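You operate a simulated robot arm through the tools that you are given. There is no shell and no other tool. Be economical: measure what you need, move in short steps, check, and stop when the job is done.

You are at the controls of a simulated two-armed robot. One attempt, no reset.

Task
Change the teal cap on the blue cradle for the white cap.
Fine: hold the blue cradle steady while you turn each cap; take the white cap from the steel table and lay the teal cap there.
Where things are to end (x, y in the base frame): cap within 0.06 m of [0.49, 0.49].

Only the result counts: the job must be done as asked and must still hold three seconds after the hand-in. Knocking over, shifting, dropping, spilling or breaking anything else fails it. A push-on lid holds only when it is set on centred and level and pressed home; a screw cap is set on level and turned clockwise until tight.

Robot
Two 7-joint arms with two-finger parallel grippers on one trunk, on a base that drives. Base frame: it is fixed to the floor where the robot stands at the start and does not move with it; the origin is under the middle of the robot, x ahead of it, y to its left, z up. Lengths are in m, angles in rad, forces in N, time in s.
The left shoulder is at the start at [0.07, 0.134, 1.176], the right one opposite. With the tool pointing down near the work surface each hand reaches from about 0.1 to 0.64 m from the robot's upright axis, wherever it stands, measured 20 degrees to its own side. Places, roughly: black neck lock [0.5, 0.2, 0.9]; cap (8x8x7 cm) [-2, -3.7, 0.9]; steel table [0.7, 0.1, 0.8]. Payload 1.57 kg a hand.
Tool frame (each hand has its own): the origin (TCP) lies between the finger pads and is the grasp point; the fingertips stand 0.03 m ahead of it; z points along the fingers, y is the line along which they close. Largest opening 0.08 m; finger width 0.017, thickness 0.012; the body of the gripper, 0.04 by 0.082 m, starts 0.08 m behind the TCP.
Orientation is that of the tool frame in the base frame, as a unit quaternion [x, y, z, w]. With the fingers straight down and closing along the base's y, the tool's x points along the base's -x, its y along +y and its z along -z.

Tools
- The arms move only by the tool send_rows. It takes "left_plan", "right_plan" or both (then of equal length, played together; a hand with none holds still); each is a list of rows, each a list of 6 numbers: the shift along the tool's x, y, z in mm, then the turn, a rotation vector about the tool's x, y, z in rad. In form: [[tx, ty, tz, ax, ay, az], ...]. A call has 1 to 20 rows; each row is the pose to reach, as a shift and turn from the pose commanded when the call began, along the tool's axes at that moment. "left_grip" and "right_grip" are, for a hand that has rows, the opening, from 0 (shut) to 1 (fully open), set as the call begins (left out, the last holds). Rows are played at 5 a second. More than 0.05 m and 0.15 rad between two rows, or a gripper value outside its range, and nothing of the call is played. Where a pose cannot be reached the arm comes as near as it can. A force on the tool above 50 N (or 10 N above the force at the start of the call, whichever is more), or a blocked arm, ends the call early, and 0.2 s more pass. Each finger travels about 0.153 m/s and halts on what it meets, pressing with about 35 N; the grip force reading is that of the motor and also rises with nothing between the fingers. The clock runs only during rows and for 0.2 s after the last one: add rows that repeat a pose to give the fingers time. The reply holds the time, the measured pose of the TCP, the force on the tool along the base axes, the opening and the grip force, in the units named above and with some noise, with the torque about the TCP (base axes, N m) and any sound that the robot's microphone picked up, and new pictures: "show" is both (left out), scene, wrist or none (wrist: the cameras of the hands that moved).
- Cameras (640 x 400 px; columns grow to the right, rows downward): "scene" is now at [0.1377, 0.0158, 1.3996]; the picture's right is [0.17, -0.98, 0.00], its down [-0.61, -0.11, -0.78] and it looks along [0.77, 0.14, -0.62] (base axes); focal length 222 px, centre (320, 200). "left" rides on the left gripper at [0.072, 0.007, -0.122] in its tool frame; the picture's right is [-0.09, 1.00, 0.00], its down [-0.84, -0.08, -0.54] and it looks along [-0.54, -0.05, 0.84] (tool axes); focal length 238 px, centre (320, 200). "right" rides on the right gripper at [0.072, -0.007, -0.122] in its tool frame; the picture's right is [0.09, 1.00, 0.00], its down [-0.84, 0.08, -0.54] and it looks along [-0.54, 0.05, 0.84] (tool axes); focal length 238 px, centre (320, 200).
- move_column(by): slides the trunk up (or, below 0, down) by that many m; the arms and the scene camera ride with it, the base frame stays. It gives what a move gives, with no picture.
- base_move(legs): drives the robot by 1 to 6 legs, each [ahead, left, turn to the left] in m, m and rad, along the robot's own axes; the way and the turn of a leg run together, so that a leg with both is an arc; at most 1.5 m and 3.142 rad a leg. The arms and the cameras ride along, it lands a little off, and it stops where it bumps. It gives what a move gives, and a new picture of the scene camera.
- head_to(pan, tilt): turns the head with the scene camera to pan (to the left, within 1.501 rad either way) and tilt (down, from -0.506 to 1.204), counted from straight ahead of the robot. It gives what a move gives, and a new picture of the scene camera.
- probe_pixels(camera, pixels): for up to 12 pixels [column, row] of the newest picture of that camera ("zoom" is the newest enlarged one), the place [x, y, z] in the base frame of the surface seen there, good to about 0.002 m. No time passes.
- close_up(camera, box): a new picture of the part [left, top, right, bottom] of that camera's present view, enlarged. No time passes.
- sign_off(): hands the job in; it is judged then, once.

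Work in short steps. Measure before you move; look again where a grasp or a placing could have gone wrong, and mend it. You have 80 turns and 260 pictures in all, those below and enlarged ones among them. Open the grippers and draw the arms clear of the work before you hand the job in, unless the task says otherwise; then end with one line.

The tools are called after "Call:" by a JSON object that holds its "method" and its "body". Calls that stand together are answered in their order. send_rows: Moves the arms, as the interface text tells. Its arguments: {"type":"object","properties":{"left_plan":{"type":"array","items":{"type":"array","items":{"type":"number"}}},"left_grip":{"type":"number"},"right_plan":{"type":"array","items":{"type":"array","items":{"type":"number"}}},"right_grip":{"type":"number"},"show":{"type":"string","enum":["both","scene","wrist","none"]}},"required":[]} The other tools are called the same way: move_column (by) slides the trunk up or down; base_move (legs) drives the base; head_to (pan, tilt) turns the head that bears the scene camera; probe_pixels (camera, pixels) gives the place of the surface under pixels of a picture; close_up (camera, box) takes an enlarged picture of a part of a camera's view; sign_off () hands the job in.

At the start:

```text
clock: 0.0
left_eef_pos: [0.3442, 0.416, 1.1727]
left_ee_rot: [0.0, 1.0, 0.0, 0.0]
left_wrist_force: [-0.5, 0.9, -0.5]
left_wrist_torque: [0.01, -0.01, 0.01]
left_opening: 0.0802
left_grip_force: 0.1
right_eef_pos: [0.3848, 0.0605, 1.1991]
right_ee_rot: [0.0, 1.0, -0.001, 0.0]
right_wrist_force: [0.7, -0.4, -0.5]
right_wrist_torque: [0.01, 0.03, 0.04]
right_opening: 0.0799
right_grip_force: 0.1
trunk travel left (down, up): [-0.75, 0.19]
robot x, y, heading: [-0.0002, 0.0005, 0.001]
head pan, tilt: [0.175, 0.674]
```

scene: 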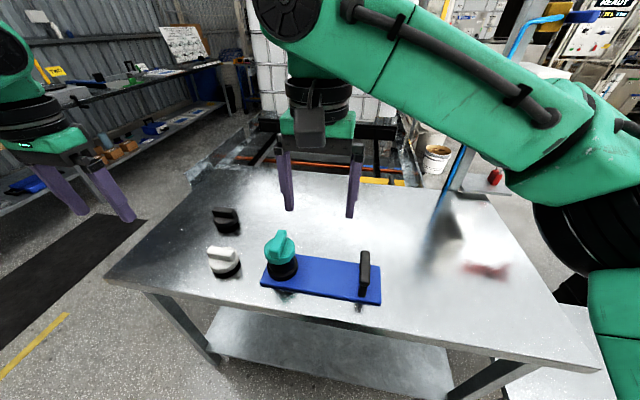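
right: 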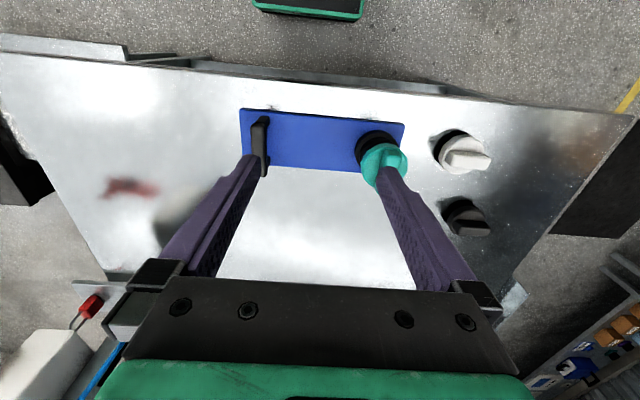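
left: 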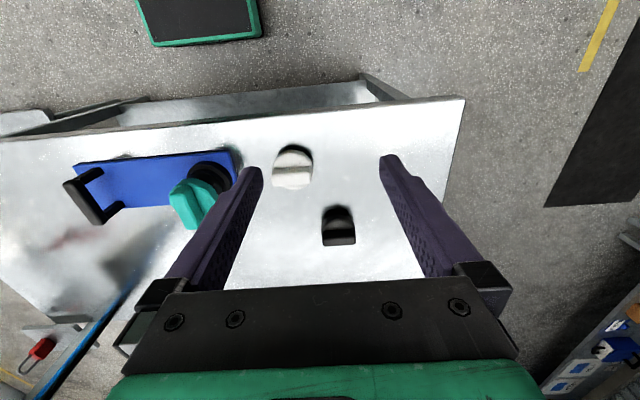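

The scene shows the teal cap at about (282,255), the white cap at (223,262), the black cap at (227,220) and the blue cradle with a black handle at (365,272). I'll zoom in and measure.

Call:
{"method": "close_up", "body": {"camera": "scene", "box": [180, 190, 400, 320]}}

Call:
{"method": "close_up", "body": {"camera": "left", "box": [40, 110, 400, 270]}}

Call:
{"method": "probe_pixels", "body": {"camera": "scene", "pixels": [[283, 237], [278, 250], [283, 270], [222, 251], [225, 272], [228, 213], [364, 255], [362, 292], [320, 280], [265, 280], [377, 300], [260, 310]]}}

```text
2.91 times, centred on (290, 255) of scene
```

zoom: 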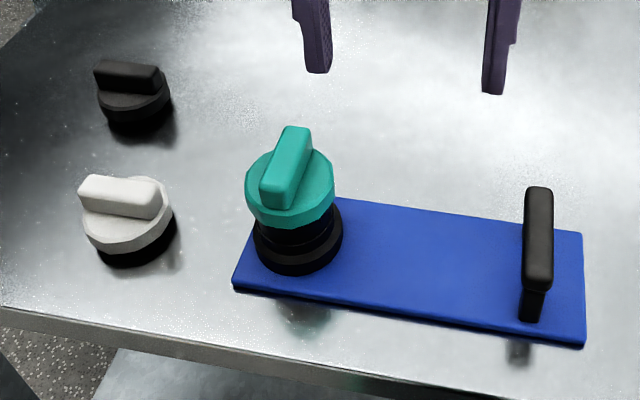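

```text
1.78 times, centred on (220, 190) of left
```

zoom: 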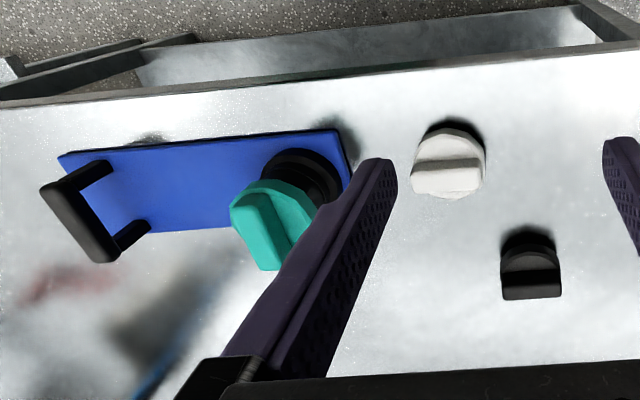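

```text
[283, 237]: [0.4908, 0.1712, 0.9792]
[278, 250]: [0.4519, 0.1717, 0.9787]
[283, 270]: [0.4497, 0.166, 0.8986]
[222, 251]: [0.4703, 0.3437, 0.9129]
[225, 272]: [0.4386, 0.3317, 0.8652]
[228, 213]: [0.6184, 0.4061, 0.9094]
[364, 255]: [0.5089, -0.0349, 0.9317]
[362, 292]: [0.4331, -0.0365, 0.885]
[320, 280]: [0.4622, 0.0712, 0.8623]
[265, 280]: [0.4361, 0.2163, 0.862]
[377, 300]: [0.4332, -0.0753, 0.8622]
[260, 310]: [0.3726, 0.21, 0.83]
```

The cradle stands on z≈0.85, the teal ridge runs roughly along x, and the handle bar also runs along x at y≈-0.035. I'll measure the handle and the ridges more closely.

Call:
{"method": "close_up", "body": {"camera": "right", "box": [220, 90, 420, 215]}}

Call:
{"method": "probe_pixels", "body": {"camera": "right", "pixels": [[266, 119], [263, 135], [260, 150], [257, 160], [253, 130], [270, 130], [256, 150], [266, 150]]}}

Call:
{"method": "close_up", "body": {"camera": "scene", "box": [190, 220, 310, 295]}}

```text
3.20 times, centred on (320, 152) of right
```

zoom: 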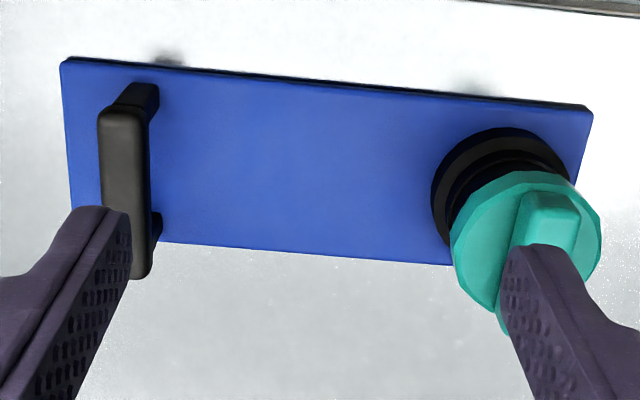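

```text
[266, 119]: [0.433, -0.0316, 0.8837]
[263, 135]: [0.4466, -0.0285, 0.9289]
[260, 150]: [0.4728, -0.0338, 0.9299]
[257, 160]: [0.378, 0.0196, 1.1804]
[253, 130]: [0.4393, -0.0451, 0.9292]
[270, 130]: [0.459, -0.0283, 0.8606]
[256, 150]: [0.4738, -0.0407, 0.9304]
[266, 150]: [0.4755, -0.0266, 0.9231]
```

```text
5.33 times, centred on (250, 258) of scene
```

zoom: 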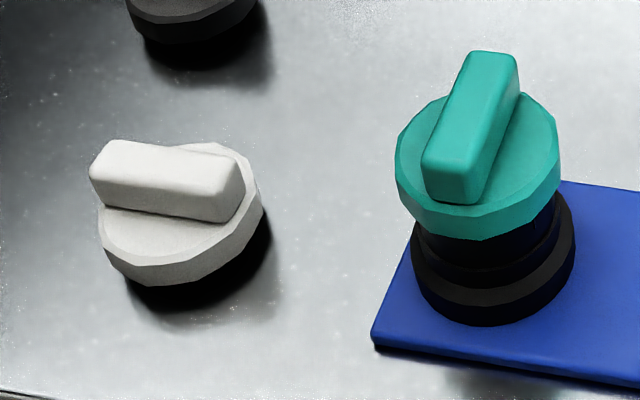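

The handle bar centre is at about (0.472,-0.036), top z 0.931. Next I probe both ridges in the zoom, and bring the right hand to above the handle.

Call:
{"method": "probe_pixels", "body": {"camera": "zoom", "pixels": [[490, 62], [447, 165], [470, 115], [440, 150], [505, 85], [415, 165], [540, 150], [115, 155], [220, 185], [165, 170], [150, 240], [230, 150]]}}

Call:
{"method": "send_rows", "body": {"right_plan": [[-15, -16, 33, 0, 0, 0], [-30, -32, 66, 0, 0, 0], [-45, -49, 100, 0, 0, 0], [-60, -65, 133, 0, 0, 0], [-75, -81, 166, 0, 0, 0], [-87, -96.5, 199, 0, 0, 0], [-87, -96.5, 199, 0, 0, 0]], "right_grip": 1, "show": "both"}}

```text
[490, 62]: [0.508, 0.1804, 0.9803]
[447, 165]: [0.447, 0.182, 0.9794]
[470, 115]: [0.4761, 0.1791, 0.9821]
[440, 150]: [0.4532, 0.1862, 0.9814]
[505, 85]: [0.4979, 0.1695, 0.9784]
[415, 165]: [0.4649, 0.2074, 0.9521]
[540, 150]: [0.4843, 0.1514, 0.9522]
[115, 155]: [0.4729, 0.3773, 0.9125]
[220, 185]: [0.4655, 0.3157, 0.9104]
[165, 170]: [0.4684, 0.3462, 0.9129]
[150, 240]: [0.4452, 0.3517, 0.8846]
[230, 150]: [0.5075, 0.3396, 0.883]
```

```text
clock: 1.6
left_eef_pos: [0.3426, 0.4161, 1.1714]
left_ee_rot: [0.0, 1.0, 0.0, 0.0]
left_wrist_force: [-0.5, -0.1, -0.1]
left_wrist_torque: [0.03, 0.01, 0.0]
left_opening: 0.0798
left_grip_force: 0.0
right_eef_pos: [0.4717, -0.0351, 0.9999]
right_ee_rot: [0.0, 1.0, 0.0, 0.0]
right_wrist_force: [1.6, 0.1, -0.6]
right_wrist_torque: [-0.01, 0.01, -0.01]
right_opening: 0.0799
right_grip_force: 0.1
trunk travel left (down, up): [-0.75, 0.19]
robot x, y, heading: [-0.0003, 0.0036, 0.003]
head pan, tilt: [0.175, 0.674]
```

scene: 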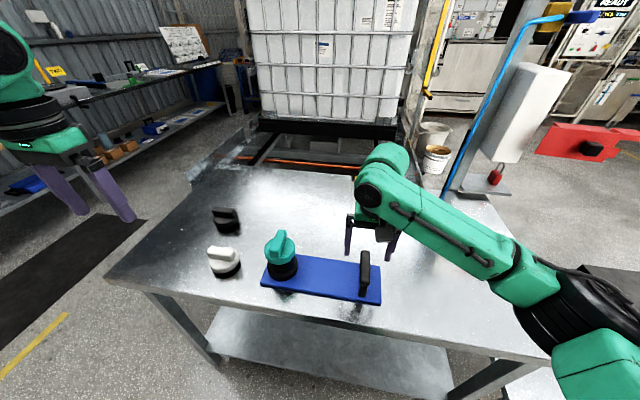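
right: 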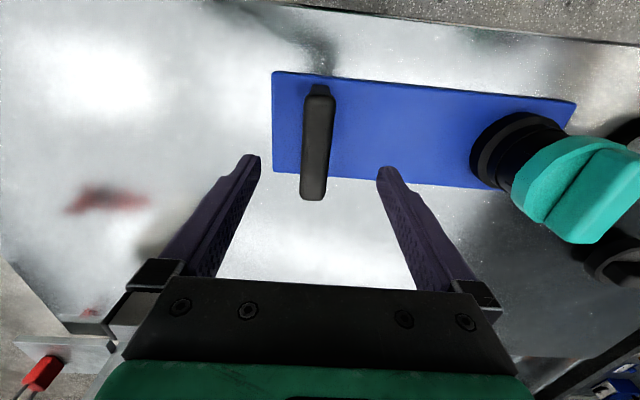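

The handle sits midway between the right fingers (column ~317). I lower the right hand 82 mm and close on the bar, while the left hand goes above the teal cap.

Call:
{"method": "send_rows", "body": {"right_plan": [[0, 0, 14, 0, 0, 0], [0, 0, 28, 0, 0, 0], [0, 0, 42, 0, 0, 0], [0, 0, 56, 0, 0, 0], [0, 0, 70, 0, 0, 0], [0, 0, 82, 0, 0, 0], [0, 0, 82, 0, 0, 0]], "left_plan": [[-20, -35, 10, 0, 0, 0], [-40, -70, 20, 0, 0, 0], [-60, -105, 30, 0, 0, 0], [-80, -140, 45, 0, 0, 0], [-105, -175, 60, 0, 0, 0], [-125, -210, 75, 0, 0, 0], [-134, -238, 91, 0, 0, 0]], "left_grip": 1}}

Call:
{"method": "close_up", "body": {"camera": "left", "box": [160, 60, 480, 260]}}

```text
clock: 3.2
left_eef_pos: [0.4777, 0.1765, 1.0801]
left_ee_rot: [0.0, 1.0, 0.001, 0.001]
left_wrist_force: [1.4, -0.6, 0.4]
left_wrist_torque: [0.04, 0.01, 0.01]
left_opening: 0.0802
left_grip_force: 0.1
right_eef_pos: [0.4728, -0.0363, 0.9184]
right_ee_rot: [0.0, 1.0, 0.0, -0.002]
right_wrist_force: [-0.6, -0.6, 0.0]
right_wrist_torque: [-0.02, 0.0, 0.0]
right_opening: 0.0798
right_grip_force: 0.1
trunk travel left (down, up): [-0.75, 0.19]
robot x, y, heading: [-0.0027, -0.0001, -0.004]
head pan, tilt: [0.175, 0.674]
```

scene: 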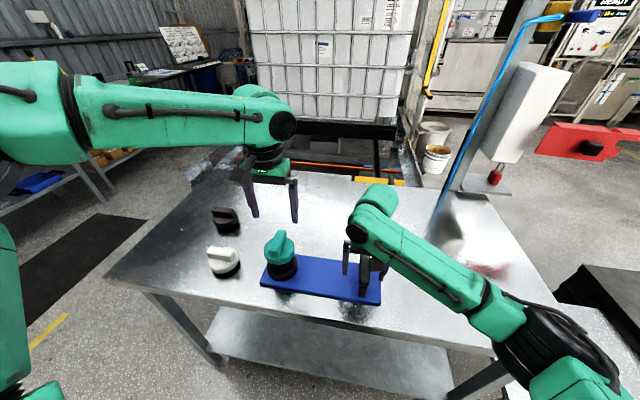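
right: 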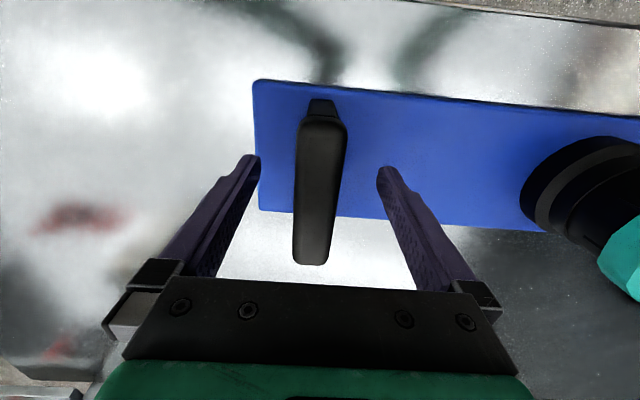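
left: 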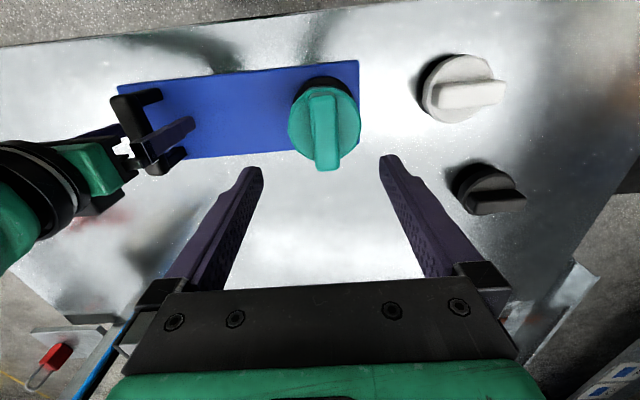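

```text
2.00 times, centred on (320, 160) of left
```

zoom: 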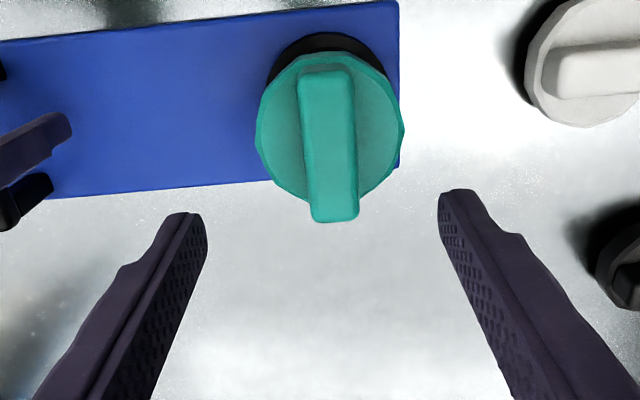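

The right fingers straddle the bar. I measure the teal ridge and white cap from the left wrist view and close the right gripper.

Call:
{"method": "probe_pixels", "body": {"camera": "zoom", "pixels": [[326, 75], [334, 212], [305, 140], [352, 140], [262, 130], [400, 130], [330, 140], [570, 75], [630, 65], [590, 55], [590, 90], [545, 90]]}}

Call:
{"method": "probe_pixels", "body": {"camera": "left", "pixels": [[443, 96], [500, 90], [470, 86], [472, 103], [470, 94], [426, 96], [462, 58], [463, 120]]}}

Call:
{"method": "send_rows", "body": {"right_plan": [[0, 0, 0, 0, 0, 0], [0, 0, 0, 0, 0, 0], [0, 0, 0, 0, 0, 0]], "right_grip": 0, "show": "wrist"}}

```text
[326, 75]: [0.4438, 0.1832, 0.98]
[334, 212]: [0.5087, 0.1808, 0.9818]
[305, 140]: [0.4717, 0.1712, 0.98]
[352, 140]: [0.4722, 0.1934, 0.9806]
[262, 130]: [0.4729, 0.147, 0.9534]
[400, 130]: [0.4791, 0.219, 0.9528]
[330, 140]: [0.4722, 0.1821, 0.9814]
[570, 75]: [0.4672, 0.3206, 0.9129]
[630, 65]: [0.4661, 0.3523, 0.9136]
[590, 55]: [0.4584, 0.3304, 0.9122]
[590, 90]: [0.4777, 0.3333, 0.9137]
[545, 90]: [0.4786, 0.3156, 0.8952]
```

```text
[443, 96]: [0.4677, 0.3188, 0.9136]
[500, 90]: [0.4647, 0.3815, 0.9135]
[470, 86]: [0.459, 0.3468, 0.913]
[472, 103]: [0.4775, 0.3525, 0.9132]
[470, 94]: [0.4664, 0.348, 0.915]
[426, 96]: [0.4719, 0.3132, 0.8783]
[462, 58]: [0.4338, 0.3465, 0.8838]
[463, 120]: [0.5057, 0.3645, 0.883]
```

```text
clock: 4.0
left_eef_pos: [0.476, 0.1783, 1.0815]
left_ee_rot: [-0.001, 1.0, 0.001, 0.0]
left_wrist_force: [-0.6, -0.5, -0.2]
left_wrist_torque: [-0.04, 0.0, -0.02]
left_opening: 0.0799
left_grip_force: 0.1
right_eef_pos: [0.471, -0.037, 0.9203]
right_ee_rot: [0.001, 1.0, 0.0, 0.0]
right_wrist_force: [0.3, 0.5, 0.3]
right_wrist_torque: [-0.01, -0.07, 0.04]
right_opening: 0.0258
right_grip_force: 35.1
trunk travel left (down, up): [-0.75, 0.19]
robot x, y, heading: [-0.002, 0.0006, -0.001]
head pan, tilt: [0.175, 0.674]
```

right: 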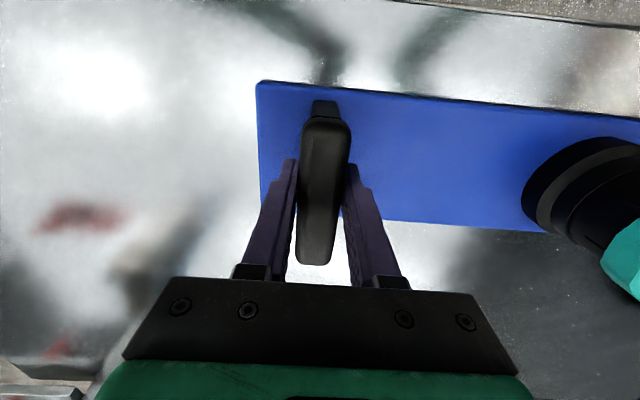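

The bar is held (opening 0.026). The teal ridge centre is (0.476,0.182), top 0.981, disc top 0.953; I lower the left hand to z 0.987 and close.

Call:
{"method": "send_rows", "body": {"left_plan": [[0, 4, 20, 0, 0, 0], [0, 4, 40, 0, 0, 0], [0, 4, 60, 0, 0, 0], [0, 4, 80, 0, 0, 0], [0, 4, 94, 0, 0, 0], [0, 4, 94, 0, 0, 0]], "left_grip": 1, "show": "wrist"}}

Call:
{"method": "send_rows", "body": {"left_plan": [[0, 0, 0, 0, 0, 0], [0, 0, 0, 0, 0, 0], [0, 0, 0, 0, 0, 0]], "left_grip": 0, "show": "wrist"}}

```text
clock: 5.4
left_eef_pos: [0.4762, 0.182, 0.9878]
left_ee_rot: [0.0, 1.0, -0.001, -0.001]
left_wrist_force: [-0.7, 0.1, -1.1]
left_wrist_torque: [0.0, 0.02, -0.02]
left_opening: 0.08
left_grip_force: 0.1
right_eef_pos: [0.4725, -0.0357, 0.9194]
right_ee_rot: [0.0, 1.0, 0.0, 0.0]
right_wrist_force: [-0.7, 0.1, 1.3]
right_wrist_torque: [-0.01, 0.0, 0.09]
right_opening: 0.0255
right_grip_force: 35.0
trunk travel left (down, up): [-0.75, 0.19]
robot x, y, heading: [-0.0031, -0.0001, -0.0]
head pan, tilt: [0.175, 0.674]
```

left: 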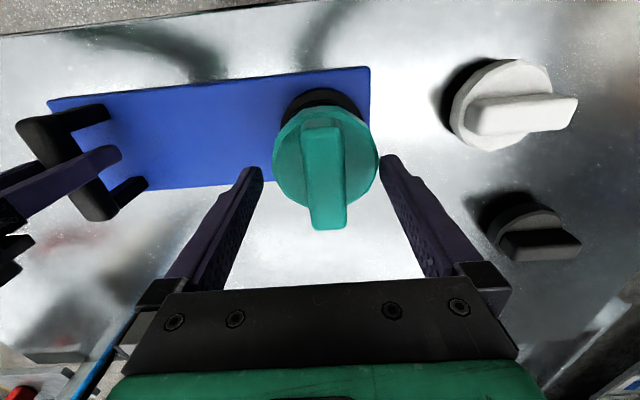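

```text
clock: 6.2
left_eef_pos: [0.4771, 0.1829, 0.987]
left_ee_rot: [-0.001, 1.0, -0.001, 0.0]
left_wrist_force: [1.3, 5.0, -1.7]
left_wrist_torque: [0.21, -0.01, -0.02]
left_opening: 0.0251
left_grip_force: 35.0
right_eef_pos: [0.472, -0.0354, 0.9193]
right_ee_rot: [0.001, 1.0, 0.0, 0.0]
right_wrist_force: [-2.0, -4.1, 2.1]
right_wrist_torque: [0.09, -0.02, 0.09]
right_opening: 0.0258
right_grip_force: 34.8
trunk travel left (down, up): [-0.75, 0.19]
robot x, y, heading: [0.0005, -0.0009, -0.007]
head pan, tilt: [0.175, 0.674]
```

left: 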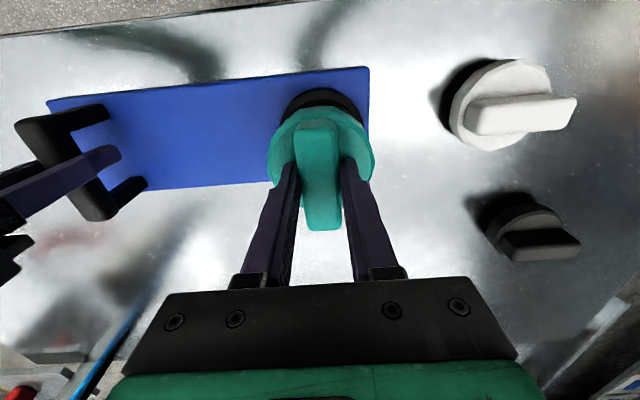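

The grip is on the ridge (opening 0.025), with a small side force. I turn counter-clockwise (negative about tool z) in small steps, watching the torque.

Call:
{"method": "send_rows", "body": {"left_plan": [[0, 1, 0, 0, 0, -0.08], [0, 1, 0, 0, 0, -0.16], [0, 1, 0, 0, 0, -0.24], [0, 1, 0, 0, 0, -0.32], [0, 1, 0, 0, 0, -0.4], [0, 1, 0, 0, 0, -0.4]], "show": "wrist"}}

```text
clock: 7.6
left_eef_pos: [0.4772, 0.1829, 0.988]
left_ee_rot: [-0.199, 0.98, 0.0, 0.0]
left_wrist_force: [-1.1, 1.1, -0.4]
left_wrist_torque: [0.08, 0.01, -0.03]
left_opening: 0.0249
left_grip_force: 35.2
right_eef_pos: [0.4731, -0.0357, 0.9192]
right_ee_rot: [0.001, 1.0, -0.001, 0.0]
right_wrist_force: [1.9, -2.4, 2.4]
right_wrist_torque: [-0.11, -0.02, -0.21]
right_opening: 0.0255
right_grip_force: 35.2
trunk travel left (down, up): [-0.75, 0.19]
robot x, y, heading: [0.0037, 0.0025, 0.004]
head pan, tilt: [0.175, 0.674]
```

left: 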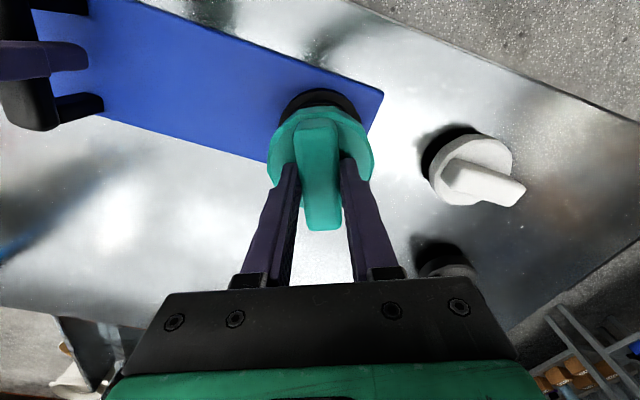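

The cap turned freely with the hand (0.4 rad). I turn on another 0.8 rad.

Call:
{"method": "send_rows", "body": {"left_plan": [[0, 0, 0, 0, 0, -0.1], [0, 0, 0, 0, 0, -0.2], [0, 0, 0, 0, 0, -0.3], [0, 0, 0, 0, 0, -0.4], [0, 0, 0, 0, 0, -0.5], [0, 0, 0, 0, 0, -0.6], [0, 0, 0, 0, 0, -0.7], [0, 0, 0, 0, 0, -0.8], [0, 0, 0, 0, 0, -0.8]], "show": "both"}}

```text
clock: 9.6
left_eef_pos: [0.4775, 0.1843, 0.9875]
left_ee_rot: [-0.566, 0.825, 0.0, 0.0]
left_wrist_force: [2.8, -2.3, -0.5]
left_wrist_torque: [-0.21, -0.23, -0.01]
left_opening: 0.0249
left_grip_force: 34.6
right_eef_pos: [0.4713, -0.0357, 0.9185]
right_ee_rot: [0.0, 1.0, 0.0, -0.001]
right_wrist_force: [-3.3, 3.4, 3.1]
right_wrist_torque: [0.17, -0.1, 0.6]
right_opening: 0.0258
right_grip_force: 35.0
trunk travel left (down, up): [-0.75, 0.19]
robot x, y, heading: [0.0013, 0.0018, -0.001]
head pan, tilt: [0.175, 0.674]
```

scene: 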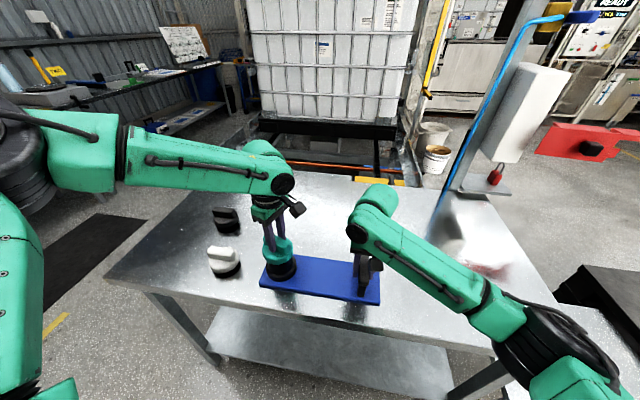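
left: 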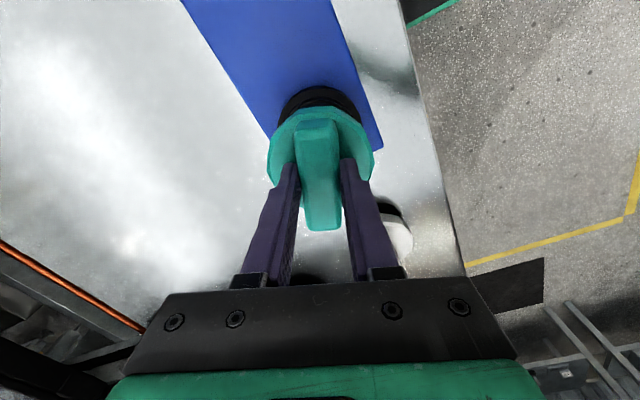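

Turned 1.2 rad with little torque. I test by lifting 4 mm and reading the force.

Call:
{"method": "send_rows", "body": {"left_plan": [[0, 0, -2, 0, 0, 0], [0, 0, -4, 0, 0, 0], [0, 0, -4, 0, 0, 0]], "show": "none"}}

```text
clock: 10.4
left_eef_pos: [0.4763, 0.1825, 0.9919]
left_ee_rot: [-0.566, 0.825, 0.001, 0.0]
left_wrist_force: [0.7, 0.8, -5.9]
left_wrist_torque: [0.09, -0.21, -0.04]
left_opening: 0.0249
left_grip_force: 34.8
right_eef_pos: [0.4724, -0.0363, 0.9197]
right_ee_rot: [0.001, 1.0, 0.001, 0.002]
right_wrist_force: [-2.2, -2.5, 7.8]
right_wrist_torque: [0.45, 0.35, 0.36]
right_opening: 0.0259
right_grip_force: 35.0
trunk travel left (down, up): [-0.75, 0.19]
robot x, y, heading: [0.003, -0.0002, -0.001]
head pan, tilt: [0.175, 0.674]
```

The left tool reads -5.9 N and the right +7.8 N, so the cap may still be attached. I look.

Call:
{"method": "close_up", "body": {"camera": "scene", "box": [230, 190, 350, 310]}}

Call:
{"method": "close_up", "body": {"camera": "left", "box": [240, 60, 420, 250]}}

```text
3.33 times, centred on (290, 250) of scene
```

zoom: 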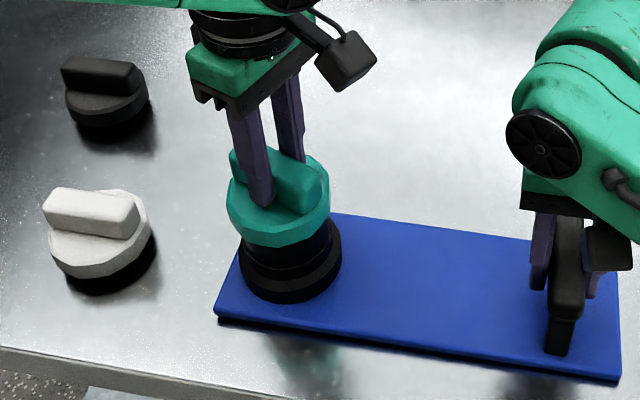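

```text
2.11 times, centred on (330, 155) of left
```

zoom: 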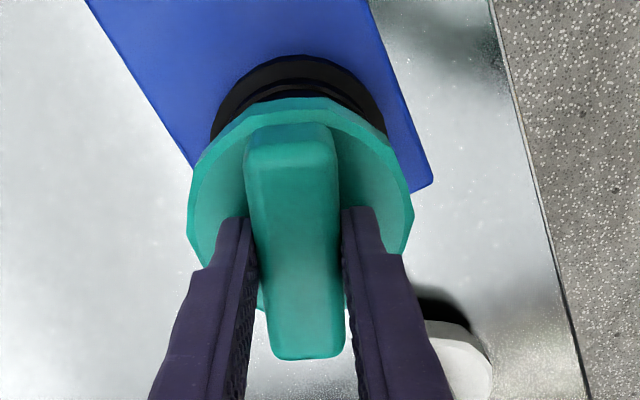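

I check whether the plate rose by probing it, along with the cap disc.

Call:
{"method": "close_up", "body": {"camera": "scene", "box": [230, 220, 400, 320]}}

Call:
{"method": "probe_pixels", "body": {"camera": "scene", "pixels": [[300, 273], [320, 280], [275, 288], [340, 285], [375, 295], [300, 292], [285, 258], [318, 253], [264, 281]]}}

```text
3.76 times, centred on (315, 270) of scene
```

zoom: 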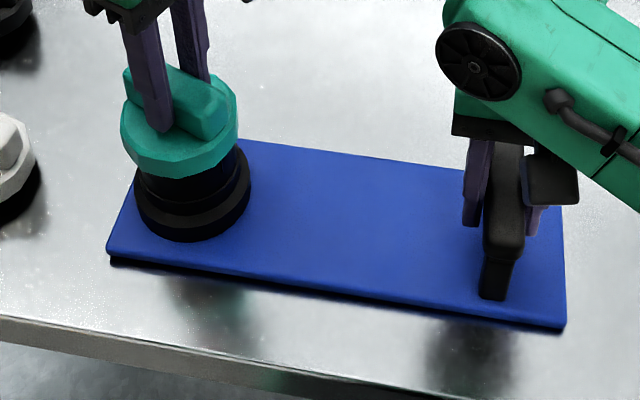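

```text
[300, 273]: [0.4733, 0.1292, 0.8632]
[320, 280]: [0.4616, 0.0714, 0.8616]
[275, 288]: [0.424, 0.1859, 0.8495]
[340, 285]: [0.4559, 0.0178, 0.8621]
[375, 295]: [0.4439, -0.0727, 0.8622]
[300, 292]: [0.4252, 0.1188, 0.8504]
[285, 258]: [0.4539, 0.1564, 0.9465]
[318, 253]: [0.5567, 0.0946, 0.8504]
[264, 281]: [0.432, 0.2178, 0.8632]
```

The plate has barely moved (~1 mm), so the cap is still held. I go back down 3 mm and turn 0.8 rad more.

Call:
{"method": "send_rows", "body": {"left_plan": [[0, 0, 3, 0, 0, 0], [0, 0, 3, 0, 0, -0.1], [0, 0, 3, 0, 0, -0.2], [0, 0, 3, 0, 0, -0.3], [0, 0, 3, 0, 0, -0.4], [0, 0, 3, 0, 0, -0.5], [0, 0, 3, 0, 0, -0.6], [0, 0, 3, 0, 0, -0.7], [0, 0, 3, 0, 0, -0.8], [0, 0, 3, 0, 0, -0.8]], "show": "wrist"}}

```text
clock: 12.6
left_eef_pos: [0.4766, 0.1821, 0.9891]
left_ee_rot: [0.842, -0.54, 0.0, 0.001]
left_wrist_force: [-5.2, 0.7, 1.4]
left_wrist_torque: [0.05, 0.04, -1.39]
left_opening: 0.0309
left_grip_force: 35.0
right_eef_pos: [0.4717, -0.0361, 0.92]
right_ee_rot: [0.001, 1.0, 0.0, -0.001]
right_wrist_force: [4.6, -1.0, 0.3]
right_wrist_torque: [-0.08, 0.38, 0.46]
right_opening: 0.0255
right_grip_force: 34.7
trunk travel left (down, up): [-0.75, 0.19]
robot x, y, heading: [0.0031, 0.0018, 0.002]
head pan, tilt: [0.175, 0.674]
```

left: 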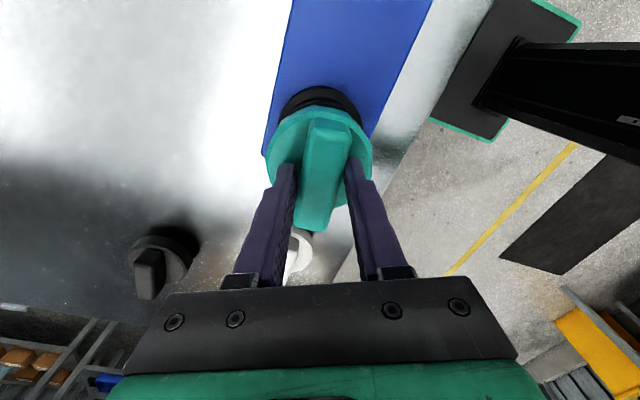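

Torque is -1.39 Nm and the opening grew to 0.031: the cap has met a stop at about a quarter turn and the fingers skewed on the ridge. I back off 0.34 rad to square up, then try the lift.

Call:
{"method": "send_rows", "body": {"left_plan": [[0, 0, 0, 0, 0, 0.1], [0, 0, 0, 0, 0, 0.2], [0, 0, 0, 0, 0, 0.34], [0, 0, 0, 0, 0, 0.34]], "show": "wrist"}}

Call:
{"method": "send_rows", "body": {"left_plan": [[0, 0, -2, 0, 0, 0], [0, 0, -4, 0, 0, 0], [0, 0, -6, 0, 0, 0], [0, 0, -6, 0, 0, 0]], "show": "wrist"}}

```text
clock: 13.6
left_eef_pos: [0.4767, 0.1823, 0.989]
left_ee_rot: [0.738, -0.675, 0.0, 0.0]
left_wrist_force: [0.1, 0.5, -0.8]
left_wrist_torque: [-0.01, 0.02, -0.01]
left_opening: 0.025
left_grip_force: 35.0
right_eef_pos: [0.4704, -0.0356, 0.9185]
right_ee_rot: [0.0, 1.0, 0.0, 0.001]
right_wrist_force: [0.3, -0.5, 0.3]
right_wrist_torque: [0.07, -0.03, 0.2]
right_opening: 0.0257
right_grip_force: 34.8
trunk travel left (down, up): [-0.75, 0.19]
robot x, y, heading: [-0.0004, -0.0002, -0.001]
head pan, tilt: [0.175, 0.674]
```

left: 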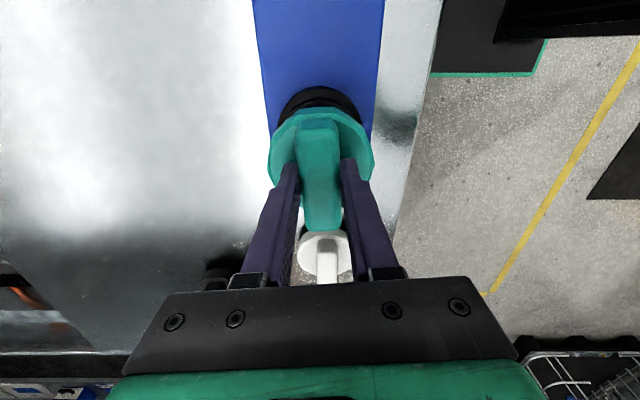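

```text
clock: 14.6
left_eef_pos: [0.4778, 0.1837, 0.9945]
left_ee_rot: [0.738, -0.675, 0.0, 0.001]
left_wrist_force: [0.9, -0.8, -0.9]
left_wrist_torque: [0.03, -0.09, -0.03]
left_opening: 0.0251
left_grip_force: 34.7
right_eef_pos: [0.472, -0.0351, 0.9185]
right_ee_rot: [0.0, 1.0, 0.001, -0.001]
right_wrist_force: [-1.4, -0.3, 0.4]
right_wrist_torque: [0.05, -0.1, 0.42]
right_opening: 0.0259
right_grip_force: 35.0
trunk travel left (down, up): [-0.75, 0.19]
robot x, y, heading: [0.0022, 0.0035, -0.003]
head pan, tilt: [0.175, 0.674]
```

left: 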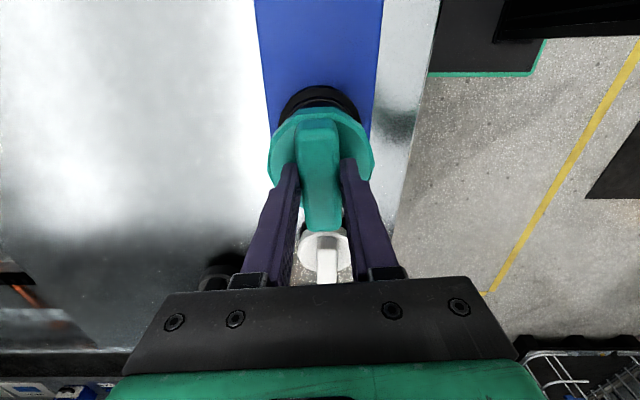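

The lift met no resistance, so the cap is free. I lift 80 mm and carry it toward (0.475,0.465).

Call:
{"method": "send_rows", "body": {"left_plan": [[0, 0, -15, 0, 0, 0], [0, 0, -30, 0, 0, 0], [0, 0, -55, 0, 0, 0], [0, 0, -80, 0, 0, 0], [-35, -3, -80, 0, 0, 0], [-70, -6, -80, 0, 0, 0], [-105, -9, -80, 0, 0, 0], [-140, -11, -80, 0, 0, 0], [-175, -14, -80, 0, 0, 0], [-210, -17, -80, 0, 0, 0], [-245, -20, -80, 0, 0, 0], [-281, -23, -80, 0, 0, 0], [-281, -23, -80, 0, 0, 0]]}}

```text
clock: 17.4
left_eef_pos: [0.4749, 0.4663, 1.0747]
left_ee_rot: [0.738, -0.675, 0.001, 0.0]
left_wrist_force: [-0.1, -0.4, -0.6]
left_wrist_torque: [0.03, -0.02, -0.03]
left_opening: 0.0251
left_grip_force: 35.5
right_eef_pos: [0.4724, -0.0373, 0.9182]
right_ee_rot: [0.0, 1.0, -0.001, 0.0]
right_wrist_force: [0.9, 0.3, 0.4]
right_wrist_torque: [-0.33, -0.05, -0.02]
right_opening: 0.0255
right_grip_force: 35.7
trunk travel left (down, up): [-0.75, 0.19]
robot x, y, heading: [-0.0005, 0.0006, -0.002]
head pan, tilt: [0.175, 0.674]
```

scene: 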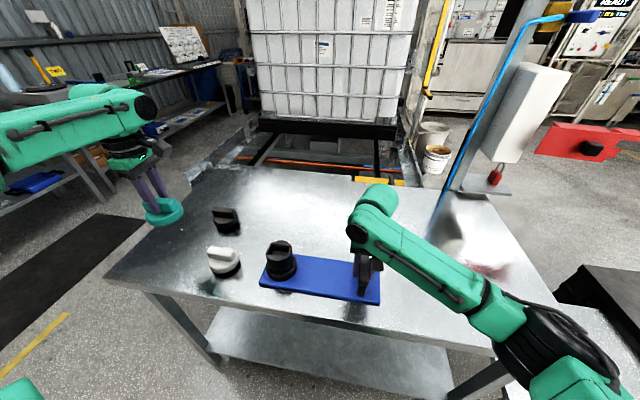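
left: 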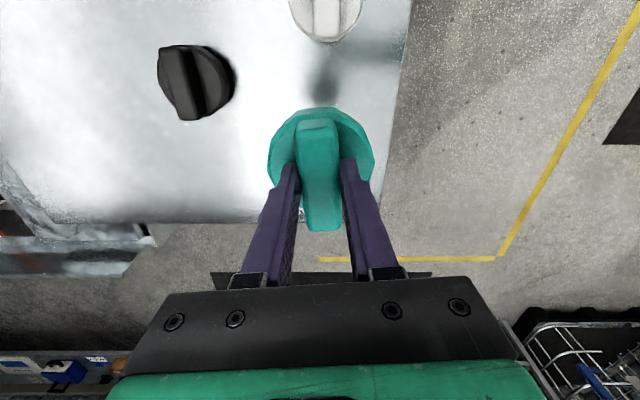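

The teal cap is off, baring a black neck. I check the table's left edge, the neck's shape, and the cap underside before lowering.

Call:
{"method": "probe_pixels", "body": {"camera": "scene", "pixels": [[110, 274], [130, 250], [150, 232], [165, 212], [160, 212], [178, 215], [155, 250], [165, 207]]}}

Call:
{"method": "close_up", "body": {"camera": "scene", "box": [200, 225, 310, 295]}}

Call:
{"method": "close_up", "body": {"camera": "scene", "box": [110, 140, 210, 260]}}

```text
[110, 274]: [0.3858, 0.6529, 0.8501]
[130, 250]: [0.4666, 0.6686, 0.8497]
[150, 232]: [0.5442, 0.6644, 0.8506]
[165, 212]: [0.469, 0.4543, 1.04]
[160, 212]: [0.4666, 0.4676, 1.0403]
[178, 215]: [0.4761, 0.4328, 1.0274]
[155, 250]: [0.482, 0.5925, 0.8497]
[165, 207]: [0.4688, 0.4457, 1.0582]
```

```text
5.71 times, centred on (255, 260) of scene
```

zoom: 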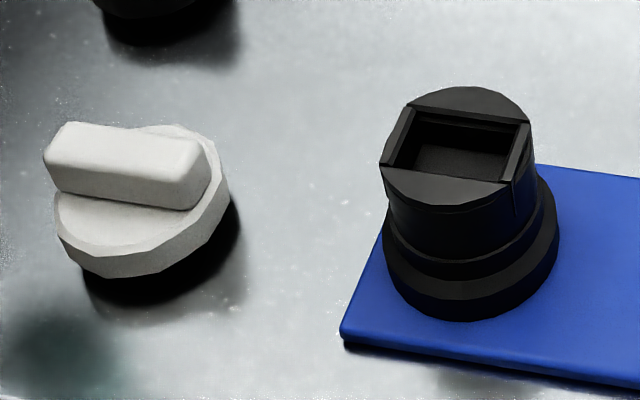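

```text
3.33 times, centred on (160, 200) of scene
```

zoom: 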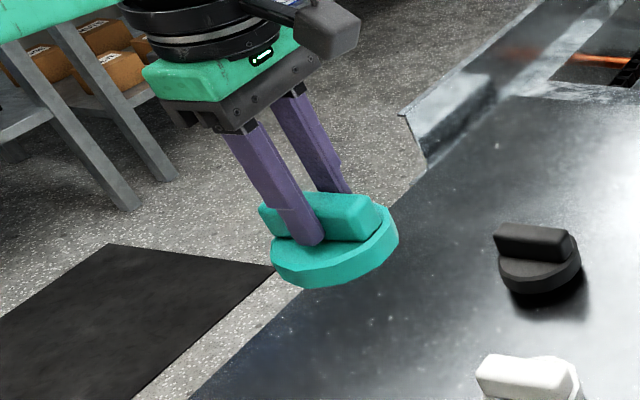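

The neck has a rectangular slot with its long side along y, so the cap plugs enter with the ridge along y; the table edge (y≈0.66) is well away. I lower the teal cap to just above the table.

Call:
{"method": "send_rows", "body": {"left_plan": [[0, 0, 30, 0, 0, 0], [0, 0, 60, 0, 0, 0], [0, 0, 90, 0, 0, 0], [0, 0, 115, 0, 0, 0], [0, 0, 135, 0, 0, 0], [0, 0, 145, 0, 0, 0], [0, 0, 149, 0, 0, 0], [0, 0, 149, 0, 0, 0]], "show": "both"}}

Call:
{"method": "close_up", "body": {"camera": "scene", "box": [120, 180, 250, 280]}}

```text
clock: 19.2
left_eef_pos: [0.4751, 0.4661, 0.9258]
left_ee_rot: [0.738, -0.675, 0.0, 0.0]
left_wrist_force: [-0.3, 0.4, -0.7]
left_wrist_torque: [-0.01, 0.01, 0.01]
left_opening: 0.0249
left_grip_force: 35.3
right_eef_pos: [0.4725, -0.0366, 0.919]
right_ee_rot: [0.0, 1.0, 0.0, 0.0]
right_wrist_force: [0.4, 0.3, -0.1]
right_wrist_torque: [-0.03, -0.07, 0.1]
right_opening: 0.0256
right_grip_force: 34.7
trunk travel left (down, up): [-0.75, 0.19]
robot x, y, heading: [0.0025, -0.0005, -0.001]
head pan, tilt: [0.175, 0.674]
```

scene: 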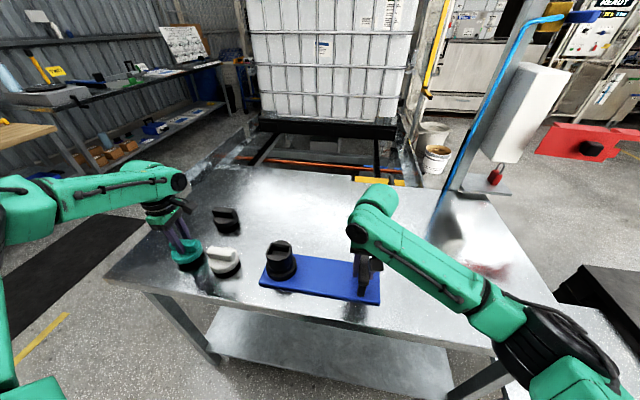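
left: 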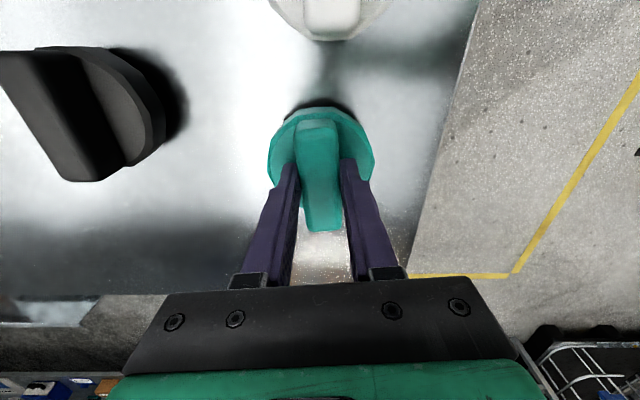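

```text
4.00 times, centred on (185, 230) of scene
```

zoom: 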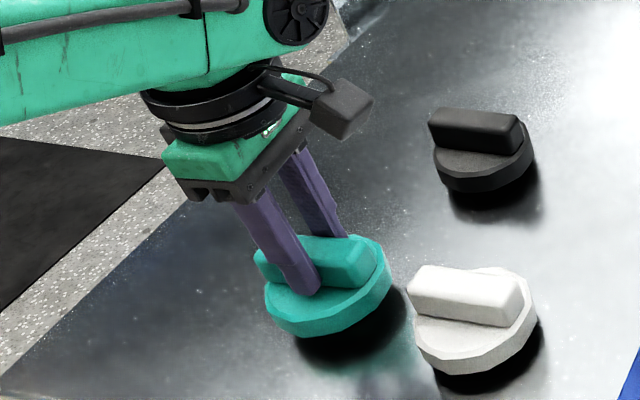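

No contact yet. I go down 4 mm further and read the force.

Call:
{"method": "send_rows", "body": {"left_plan": [[0, 0, 2, 0, 0, 0], [0, 0, 4, 0, 0, 0], [0, 0, 4, 0, 0, 0]], "show": "none"}}

Call:
{"method": "probe_pixels", "body": {"camera": "left", "pixels": [[320, 140], [322, 215], [290, 130], [360, 140], [275, 150]]}}

```text
clock: 20.0
left_eef_pos: [0.475, 0.4648, 0.9226]
left_ee_rot: [0.738, -0.675, 0.0, 0.001]
left_wrist_force: [-0.4, -0.4, -0.5]
left_wrist_torque: [0.02, 0.01, 0.0]
left_opening: 0.025
left_grip_force: 35.2
right_eef_pos: [0.4722, -0.036, 0.9189]
right_ee_rot: [-0.001, 1.0, 0.0, 0.0]
right_wrist_force: [-0.1, 0.3, -0.4]
right_wrist_torque: [0.0, 0.02, 0.11]
right_opening: 0.0258
right_grip_force: 35.2
trunk travel left (down, up): [-0.75, 0.19]
robot x, y, heading: [-0.0032, -0.001, -0.001]
head pan, tilt: [0.175, 0.674]
```

```text
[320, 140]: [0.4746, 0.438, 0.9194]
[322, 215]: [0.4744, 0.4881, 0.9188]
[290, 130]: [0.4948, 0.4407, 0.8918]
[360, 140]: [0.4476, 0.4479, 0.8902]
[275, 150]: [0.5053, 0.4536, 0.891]
```

The ridge was at 0.919 in the last picture against 0.9135 for the white cap, so about 2 mm remain. I lower 2.5 mm more.

Call:
{"method": "send_rows", "body": {"left_plan": [[0, 0, 1, 0, 0, 0], [0, 0, 2, 0, 0, 0], [0, 0, 2.5, 0, 0, 0], [0, 0, 2.5, 0, 0, 0]], "show": "wrist"}}

Call:
{"method": "probe_pixels", "body": {"camera": "left", "pixels": [[320, 140], [322, 215], [290, 130], [360, 140], [275, 150]]}}

```text
clock: 21.0
left_eef_pos: [0.4757, 0.4646, 0.9185]
left_ee_rot: [0.738, -0.675, 0.0, -0.001]
left_wrist_force: [-0.9, -0.4, 1.1]
left_wrist_torque: [-0.01, -0.03, -0.02]
left_opening: 0.0252
left_grip_force: 35.1
right_eef_pos: [0.4722, -0.036, 0.9197]
right_ee_rot: [0.0, 1.0, 0.0, 0.0]
right_wrist_force: [0.1, 0.4, 0.0]
right_wrist_torque: [-0.03, 0.0, 0.08]
right_opening: 0.0257
right_grip_force: 34.9
trunk travel left (down, up): [-0.75, 0.19]
robot x, y, heading: [0.0028, -0.0008, 0.001]
head pan, tilt: [0.175, 0.674]
```

left: 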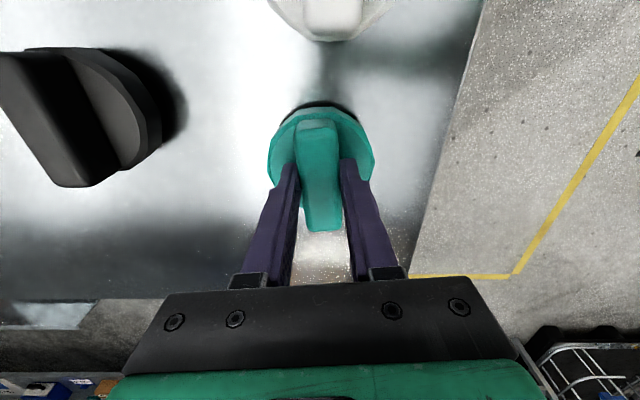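

```text
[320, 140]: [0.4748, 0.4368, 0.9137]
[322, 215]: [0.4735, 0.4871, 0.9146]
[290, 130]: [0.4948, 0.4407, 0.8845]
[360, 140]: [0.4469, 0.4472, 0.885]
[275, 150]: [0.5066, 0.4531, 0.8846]
```

The cap is at table height (ridge 0.914, contact force rising). I release and, once opened, rise.

Call:
{"method": "send_rows", "body": {"left_plan": [[0, 0, 0, 0, 0, 0], [0, 0, 0, 0, 0, 0], [0, 0, 0, 0, 0, 0], [0, 0, -20, 0, 0, 0], [0, 0, -50, 0, 0, 0], [0, 0, -90, 0, 0, 0], [0, 0, -120, 0, 0, 0], [0, 0, -120, 0, 0, 0]], "left_grip": 1}}

```text
clock: 22.8
left_eef_pos: [0.4745, 0.4656, 1.0394]
left_ee_rot: [0.738, -0.675, 0.0, 0.0]
left_wrist_force: [-0.2, -0.3, -0.7]
left_wrist_torque: [0.03, 0.0, 0.05]
left_opening: 0.0801
left_grip_force: 0.1
right_eef_pos: [0.4718, -0.0354, 0.9203]
right_ee_rot: [0.0, 1.0, 0.0, 0.0]
right_wrist_force: [-0.8, -0.8, -0.1]
right_wrist_torque: [0.03, 0.04, 0.03]
right_opening: 0.0257
right_grip_force: 34.6
trunk travel left (down, up): [-0.75, 0.19]
robot x, y, heading: [0.0046, -0.0005, -0.006]
head pan, tilt: [0.175, 0.674]
```

scene: 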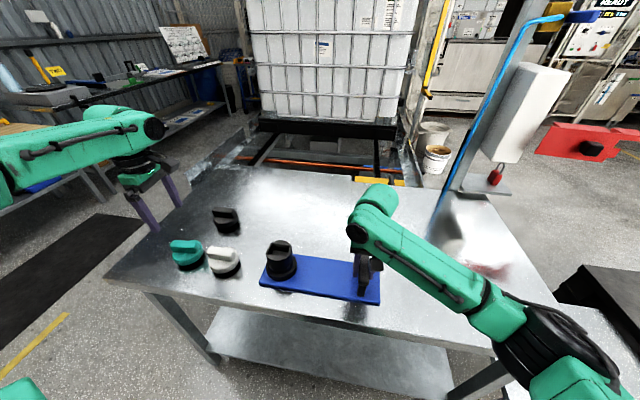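
left: 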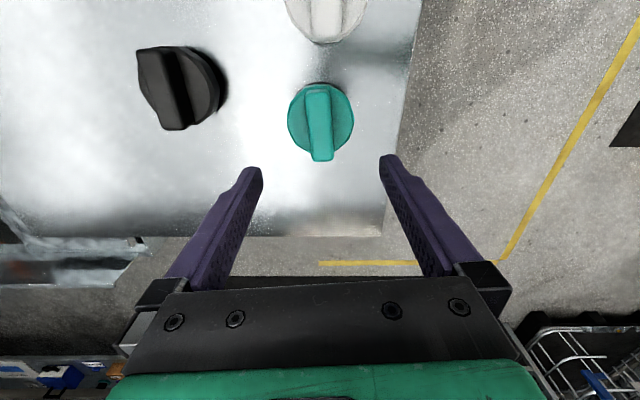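

The teal cap stands upright on the table at (0.475,0.465). I move above the white cap at (0.468,0.350).

Call:
{"method": "send_rows", "body": {"left_plan": [[38, 5, 0, 0, 0, 0], [76, 11, 0, 0, 0, 0], [115, 17, 0, 0, 0, 0], [115, 17, 0, 0, 0, 0]], "left_grip": 1, "show": "wrist"}}

Call:
{"method": "close_up", "body": {"camera": "left", "box": [200, 50, 440, 250]}}

```text
clock: 23.8
left_eef_pos: [0.4692, 0.3478, 1.0384]
left_ee_rot: [0.739, -0.674, 0.001, -0.001]
left_wrist_force: [-0.3, -0.3, -0.8]
left_wrist_torque: [-0.06, -0.01, 0.03]
left_opening: 0.0799
left_grip_force: 0.0
right_eef_pos: [0.4721, -0.0372, 0.9204]
right_ee_rot: [-0.001, 1.0, 0.0, 0.0]
right_wrist_force: [0.3, -0.4, 0.7]
right_wrist_torque: [0.1, 0.1, 0.04]
right_opening: 0.026
right_grip_force: 35.2
trunk travel left (down, up): [-0.75, 0.19]
robot x, y, heading: [-0.0008, -0.0018, -0.002]
head pan, tilt: [0.175, 0.674]
```

left: 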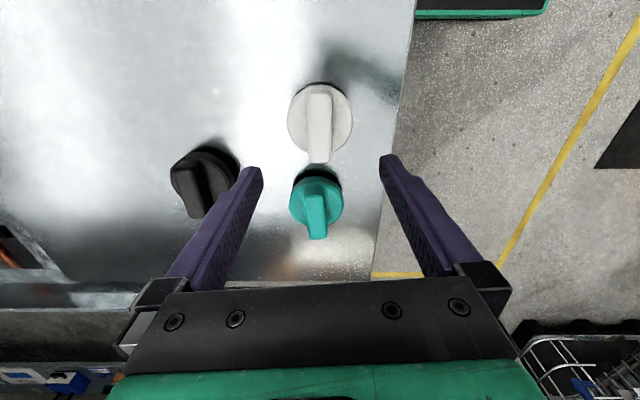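

```text
2.00 times, centred on (320, 150) of left
```

zoom: 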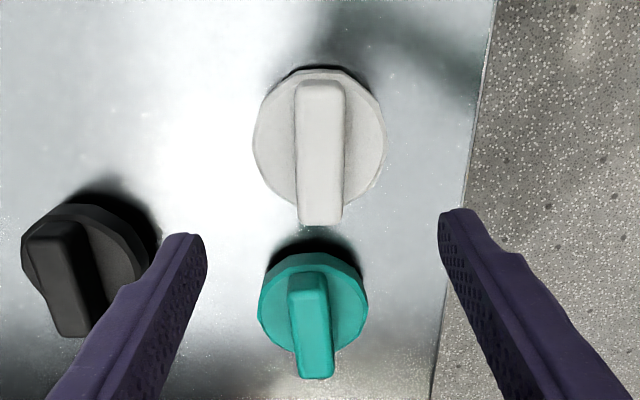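

The white ridge is nearly aligned with the hand. I probe it for centre and angle.

Call:
{"method": "probe_pixels", "body": {"camera": "zoom", "pixels": [[320, 90], [320, 215], [301, 150], [341, 150], [258, 145], [382, 145], [301, 100], [339, 100], [303, 200], [338, 200]]}}

Call:
{"method": "probe_pixels", "body": {"camera": "scene", "pixels": [[284, 242], [277, 249], [272, 256], [290, 259], [289, 250], [271, 249]]}}

```text
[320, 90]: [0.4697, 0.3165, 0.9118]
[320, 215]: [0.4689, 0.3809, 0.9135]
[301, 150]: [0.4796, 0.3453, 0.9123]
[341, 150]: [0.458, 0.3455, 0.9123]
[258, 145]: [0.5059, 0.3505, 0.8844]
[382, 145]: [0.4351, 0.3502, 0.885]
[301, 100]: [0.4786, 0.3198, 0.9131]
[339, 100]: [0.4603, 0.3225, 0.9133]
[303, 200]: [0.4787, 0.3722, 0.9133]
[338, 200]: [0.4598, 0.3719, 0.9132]
```

```text
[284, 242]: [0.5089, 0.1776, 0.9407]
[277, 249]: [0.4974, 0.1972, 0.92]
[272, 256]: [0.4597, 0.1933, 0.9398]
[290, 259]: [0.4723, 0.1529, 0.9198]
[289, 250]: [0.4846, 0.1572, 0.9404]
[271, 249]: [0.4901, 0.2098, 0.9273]
```

White centre is (0.469,0.349) and its ridge lies exactly along y; the hand is yawed 0.09 too far, so I turn it +0.09 and lower to z 0.920.

Call:
{"method": "send_rows", "body": {"left_plan": [[0, 0, 25, 0, 0, 0.045], [0, 0, 50, 0, 0, 0.09], [0, 0, 75, 0, 0, 0.09], [0, 0, 100, 0, 0, 0.09], [0, 0, 112, 0, 0, 0.09], [0, 0, 118.5, 0, 0, 0.09], [0, 0, 118.5, 0, 0, 0.09], [0, 0, 118.5, 0, 0, 0.09]], "left_grip": 1, "show": "wrist"}}

```text
clock: 25.6
left_eef_pos: [0.4689, 0.3473, 0.9212]
left_ee_rot: [0.707, -0.707, 0.0, 0.0]
left_wrist_force: [-0.3, 0.0, 0.1]
left_wrist_torque: [0.01, 0.0, 0.02]
left_opening: 0.0803
left_grip_force: 0.0
right_eef_pos: [0.4723, -0.036, 0.9193]
right_ee_rot: [0.0, 1.0, 0.0, 0.0]
right_wrist_force: [-0.1, 0.5, -0.4]
right_wrist_torque: [0.01, -0.05, 0.03]
right_opening: 0.0259
right_grip_force: 35.1
trunk travel left (down, up): [-0.75, 0.19]
robot x, y, heading: [-0.0, 0.0031, -0.0]
head pan, tilt: [0.175, 0.674]
```

left: 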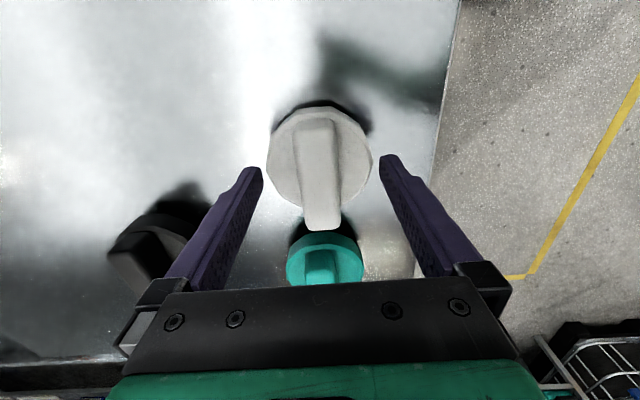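

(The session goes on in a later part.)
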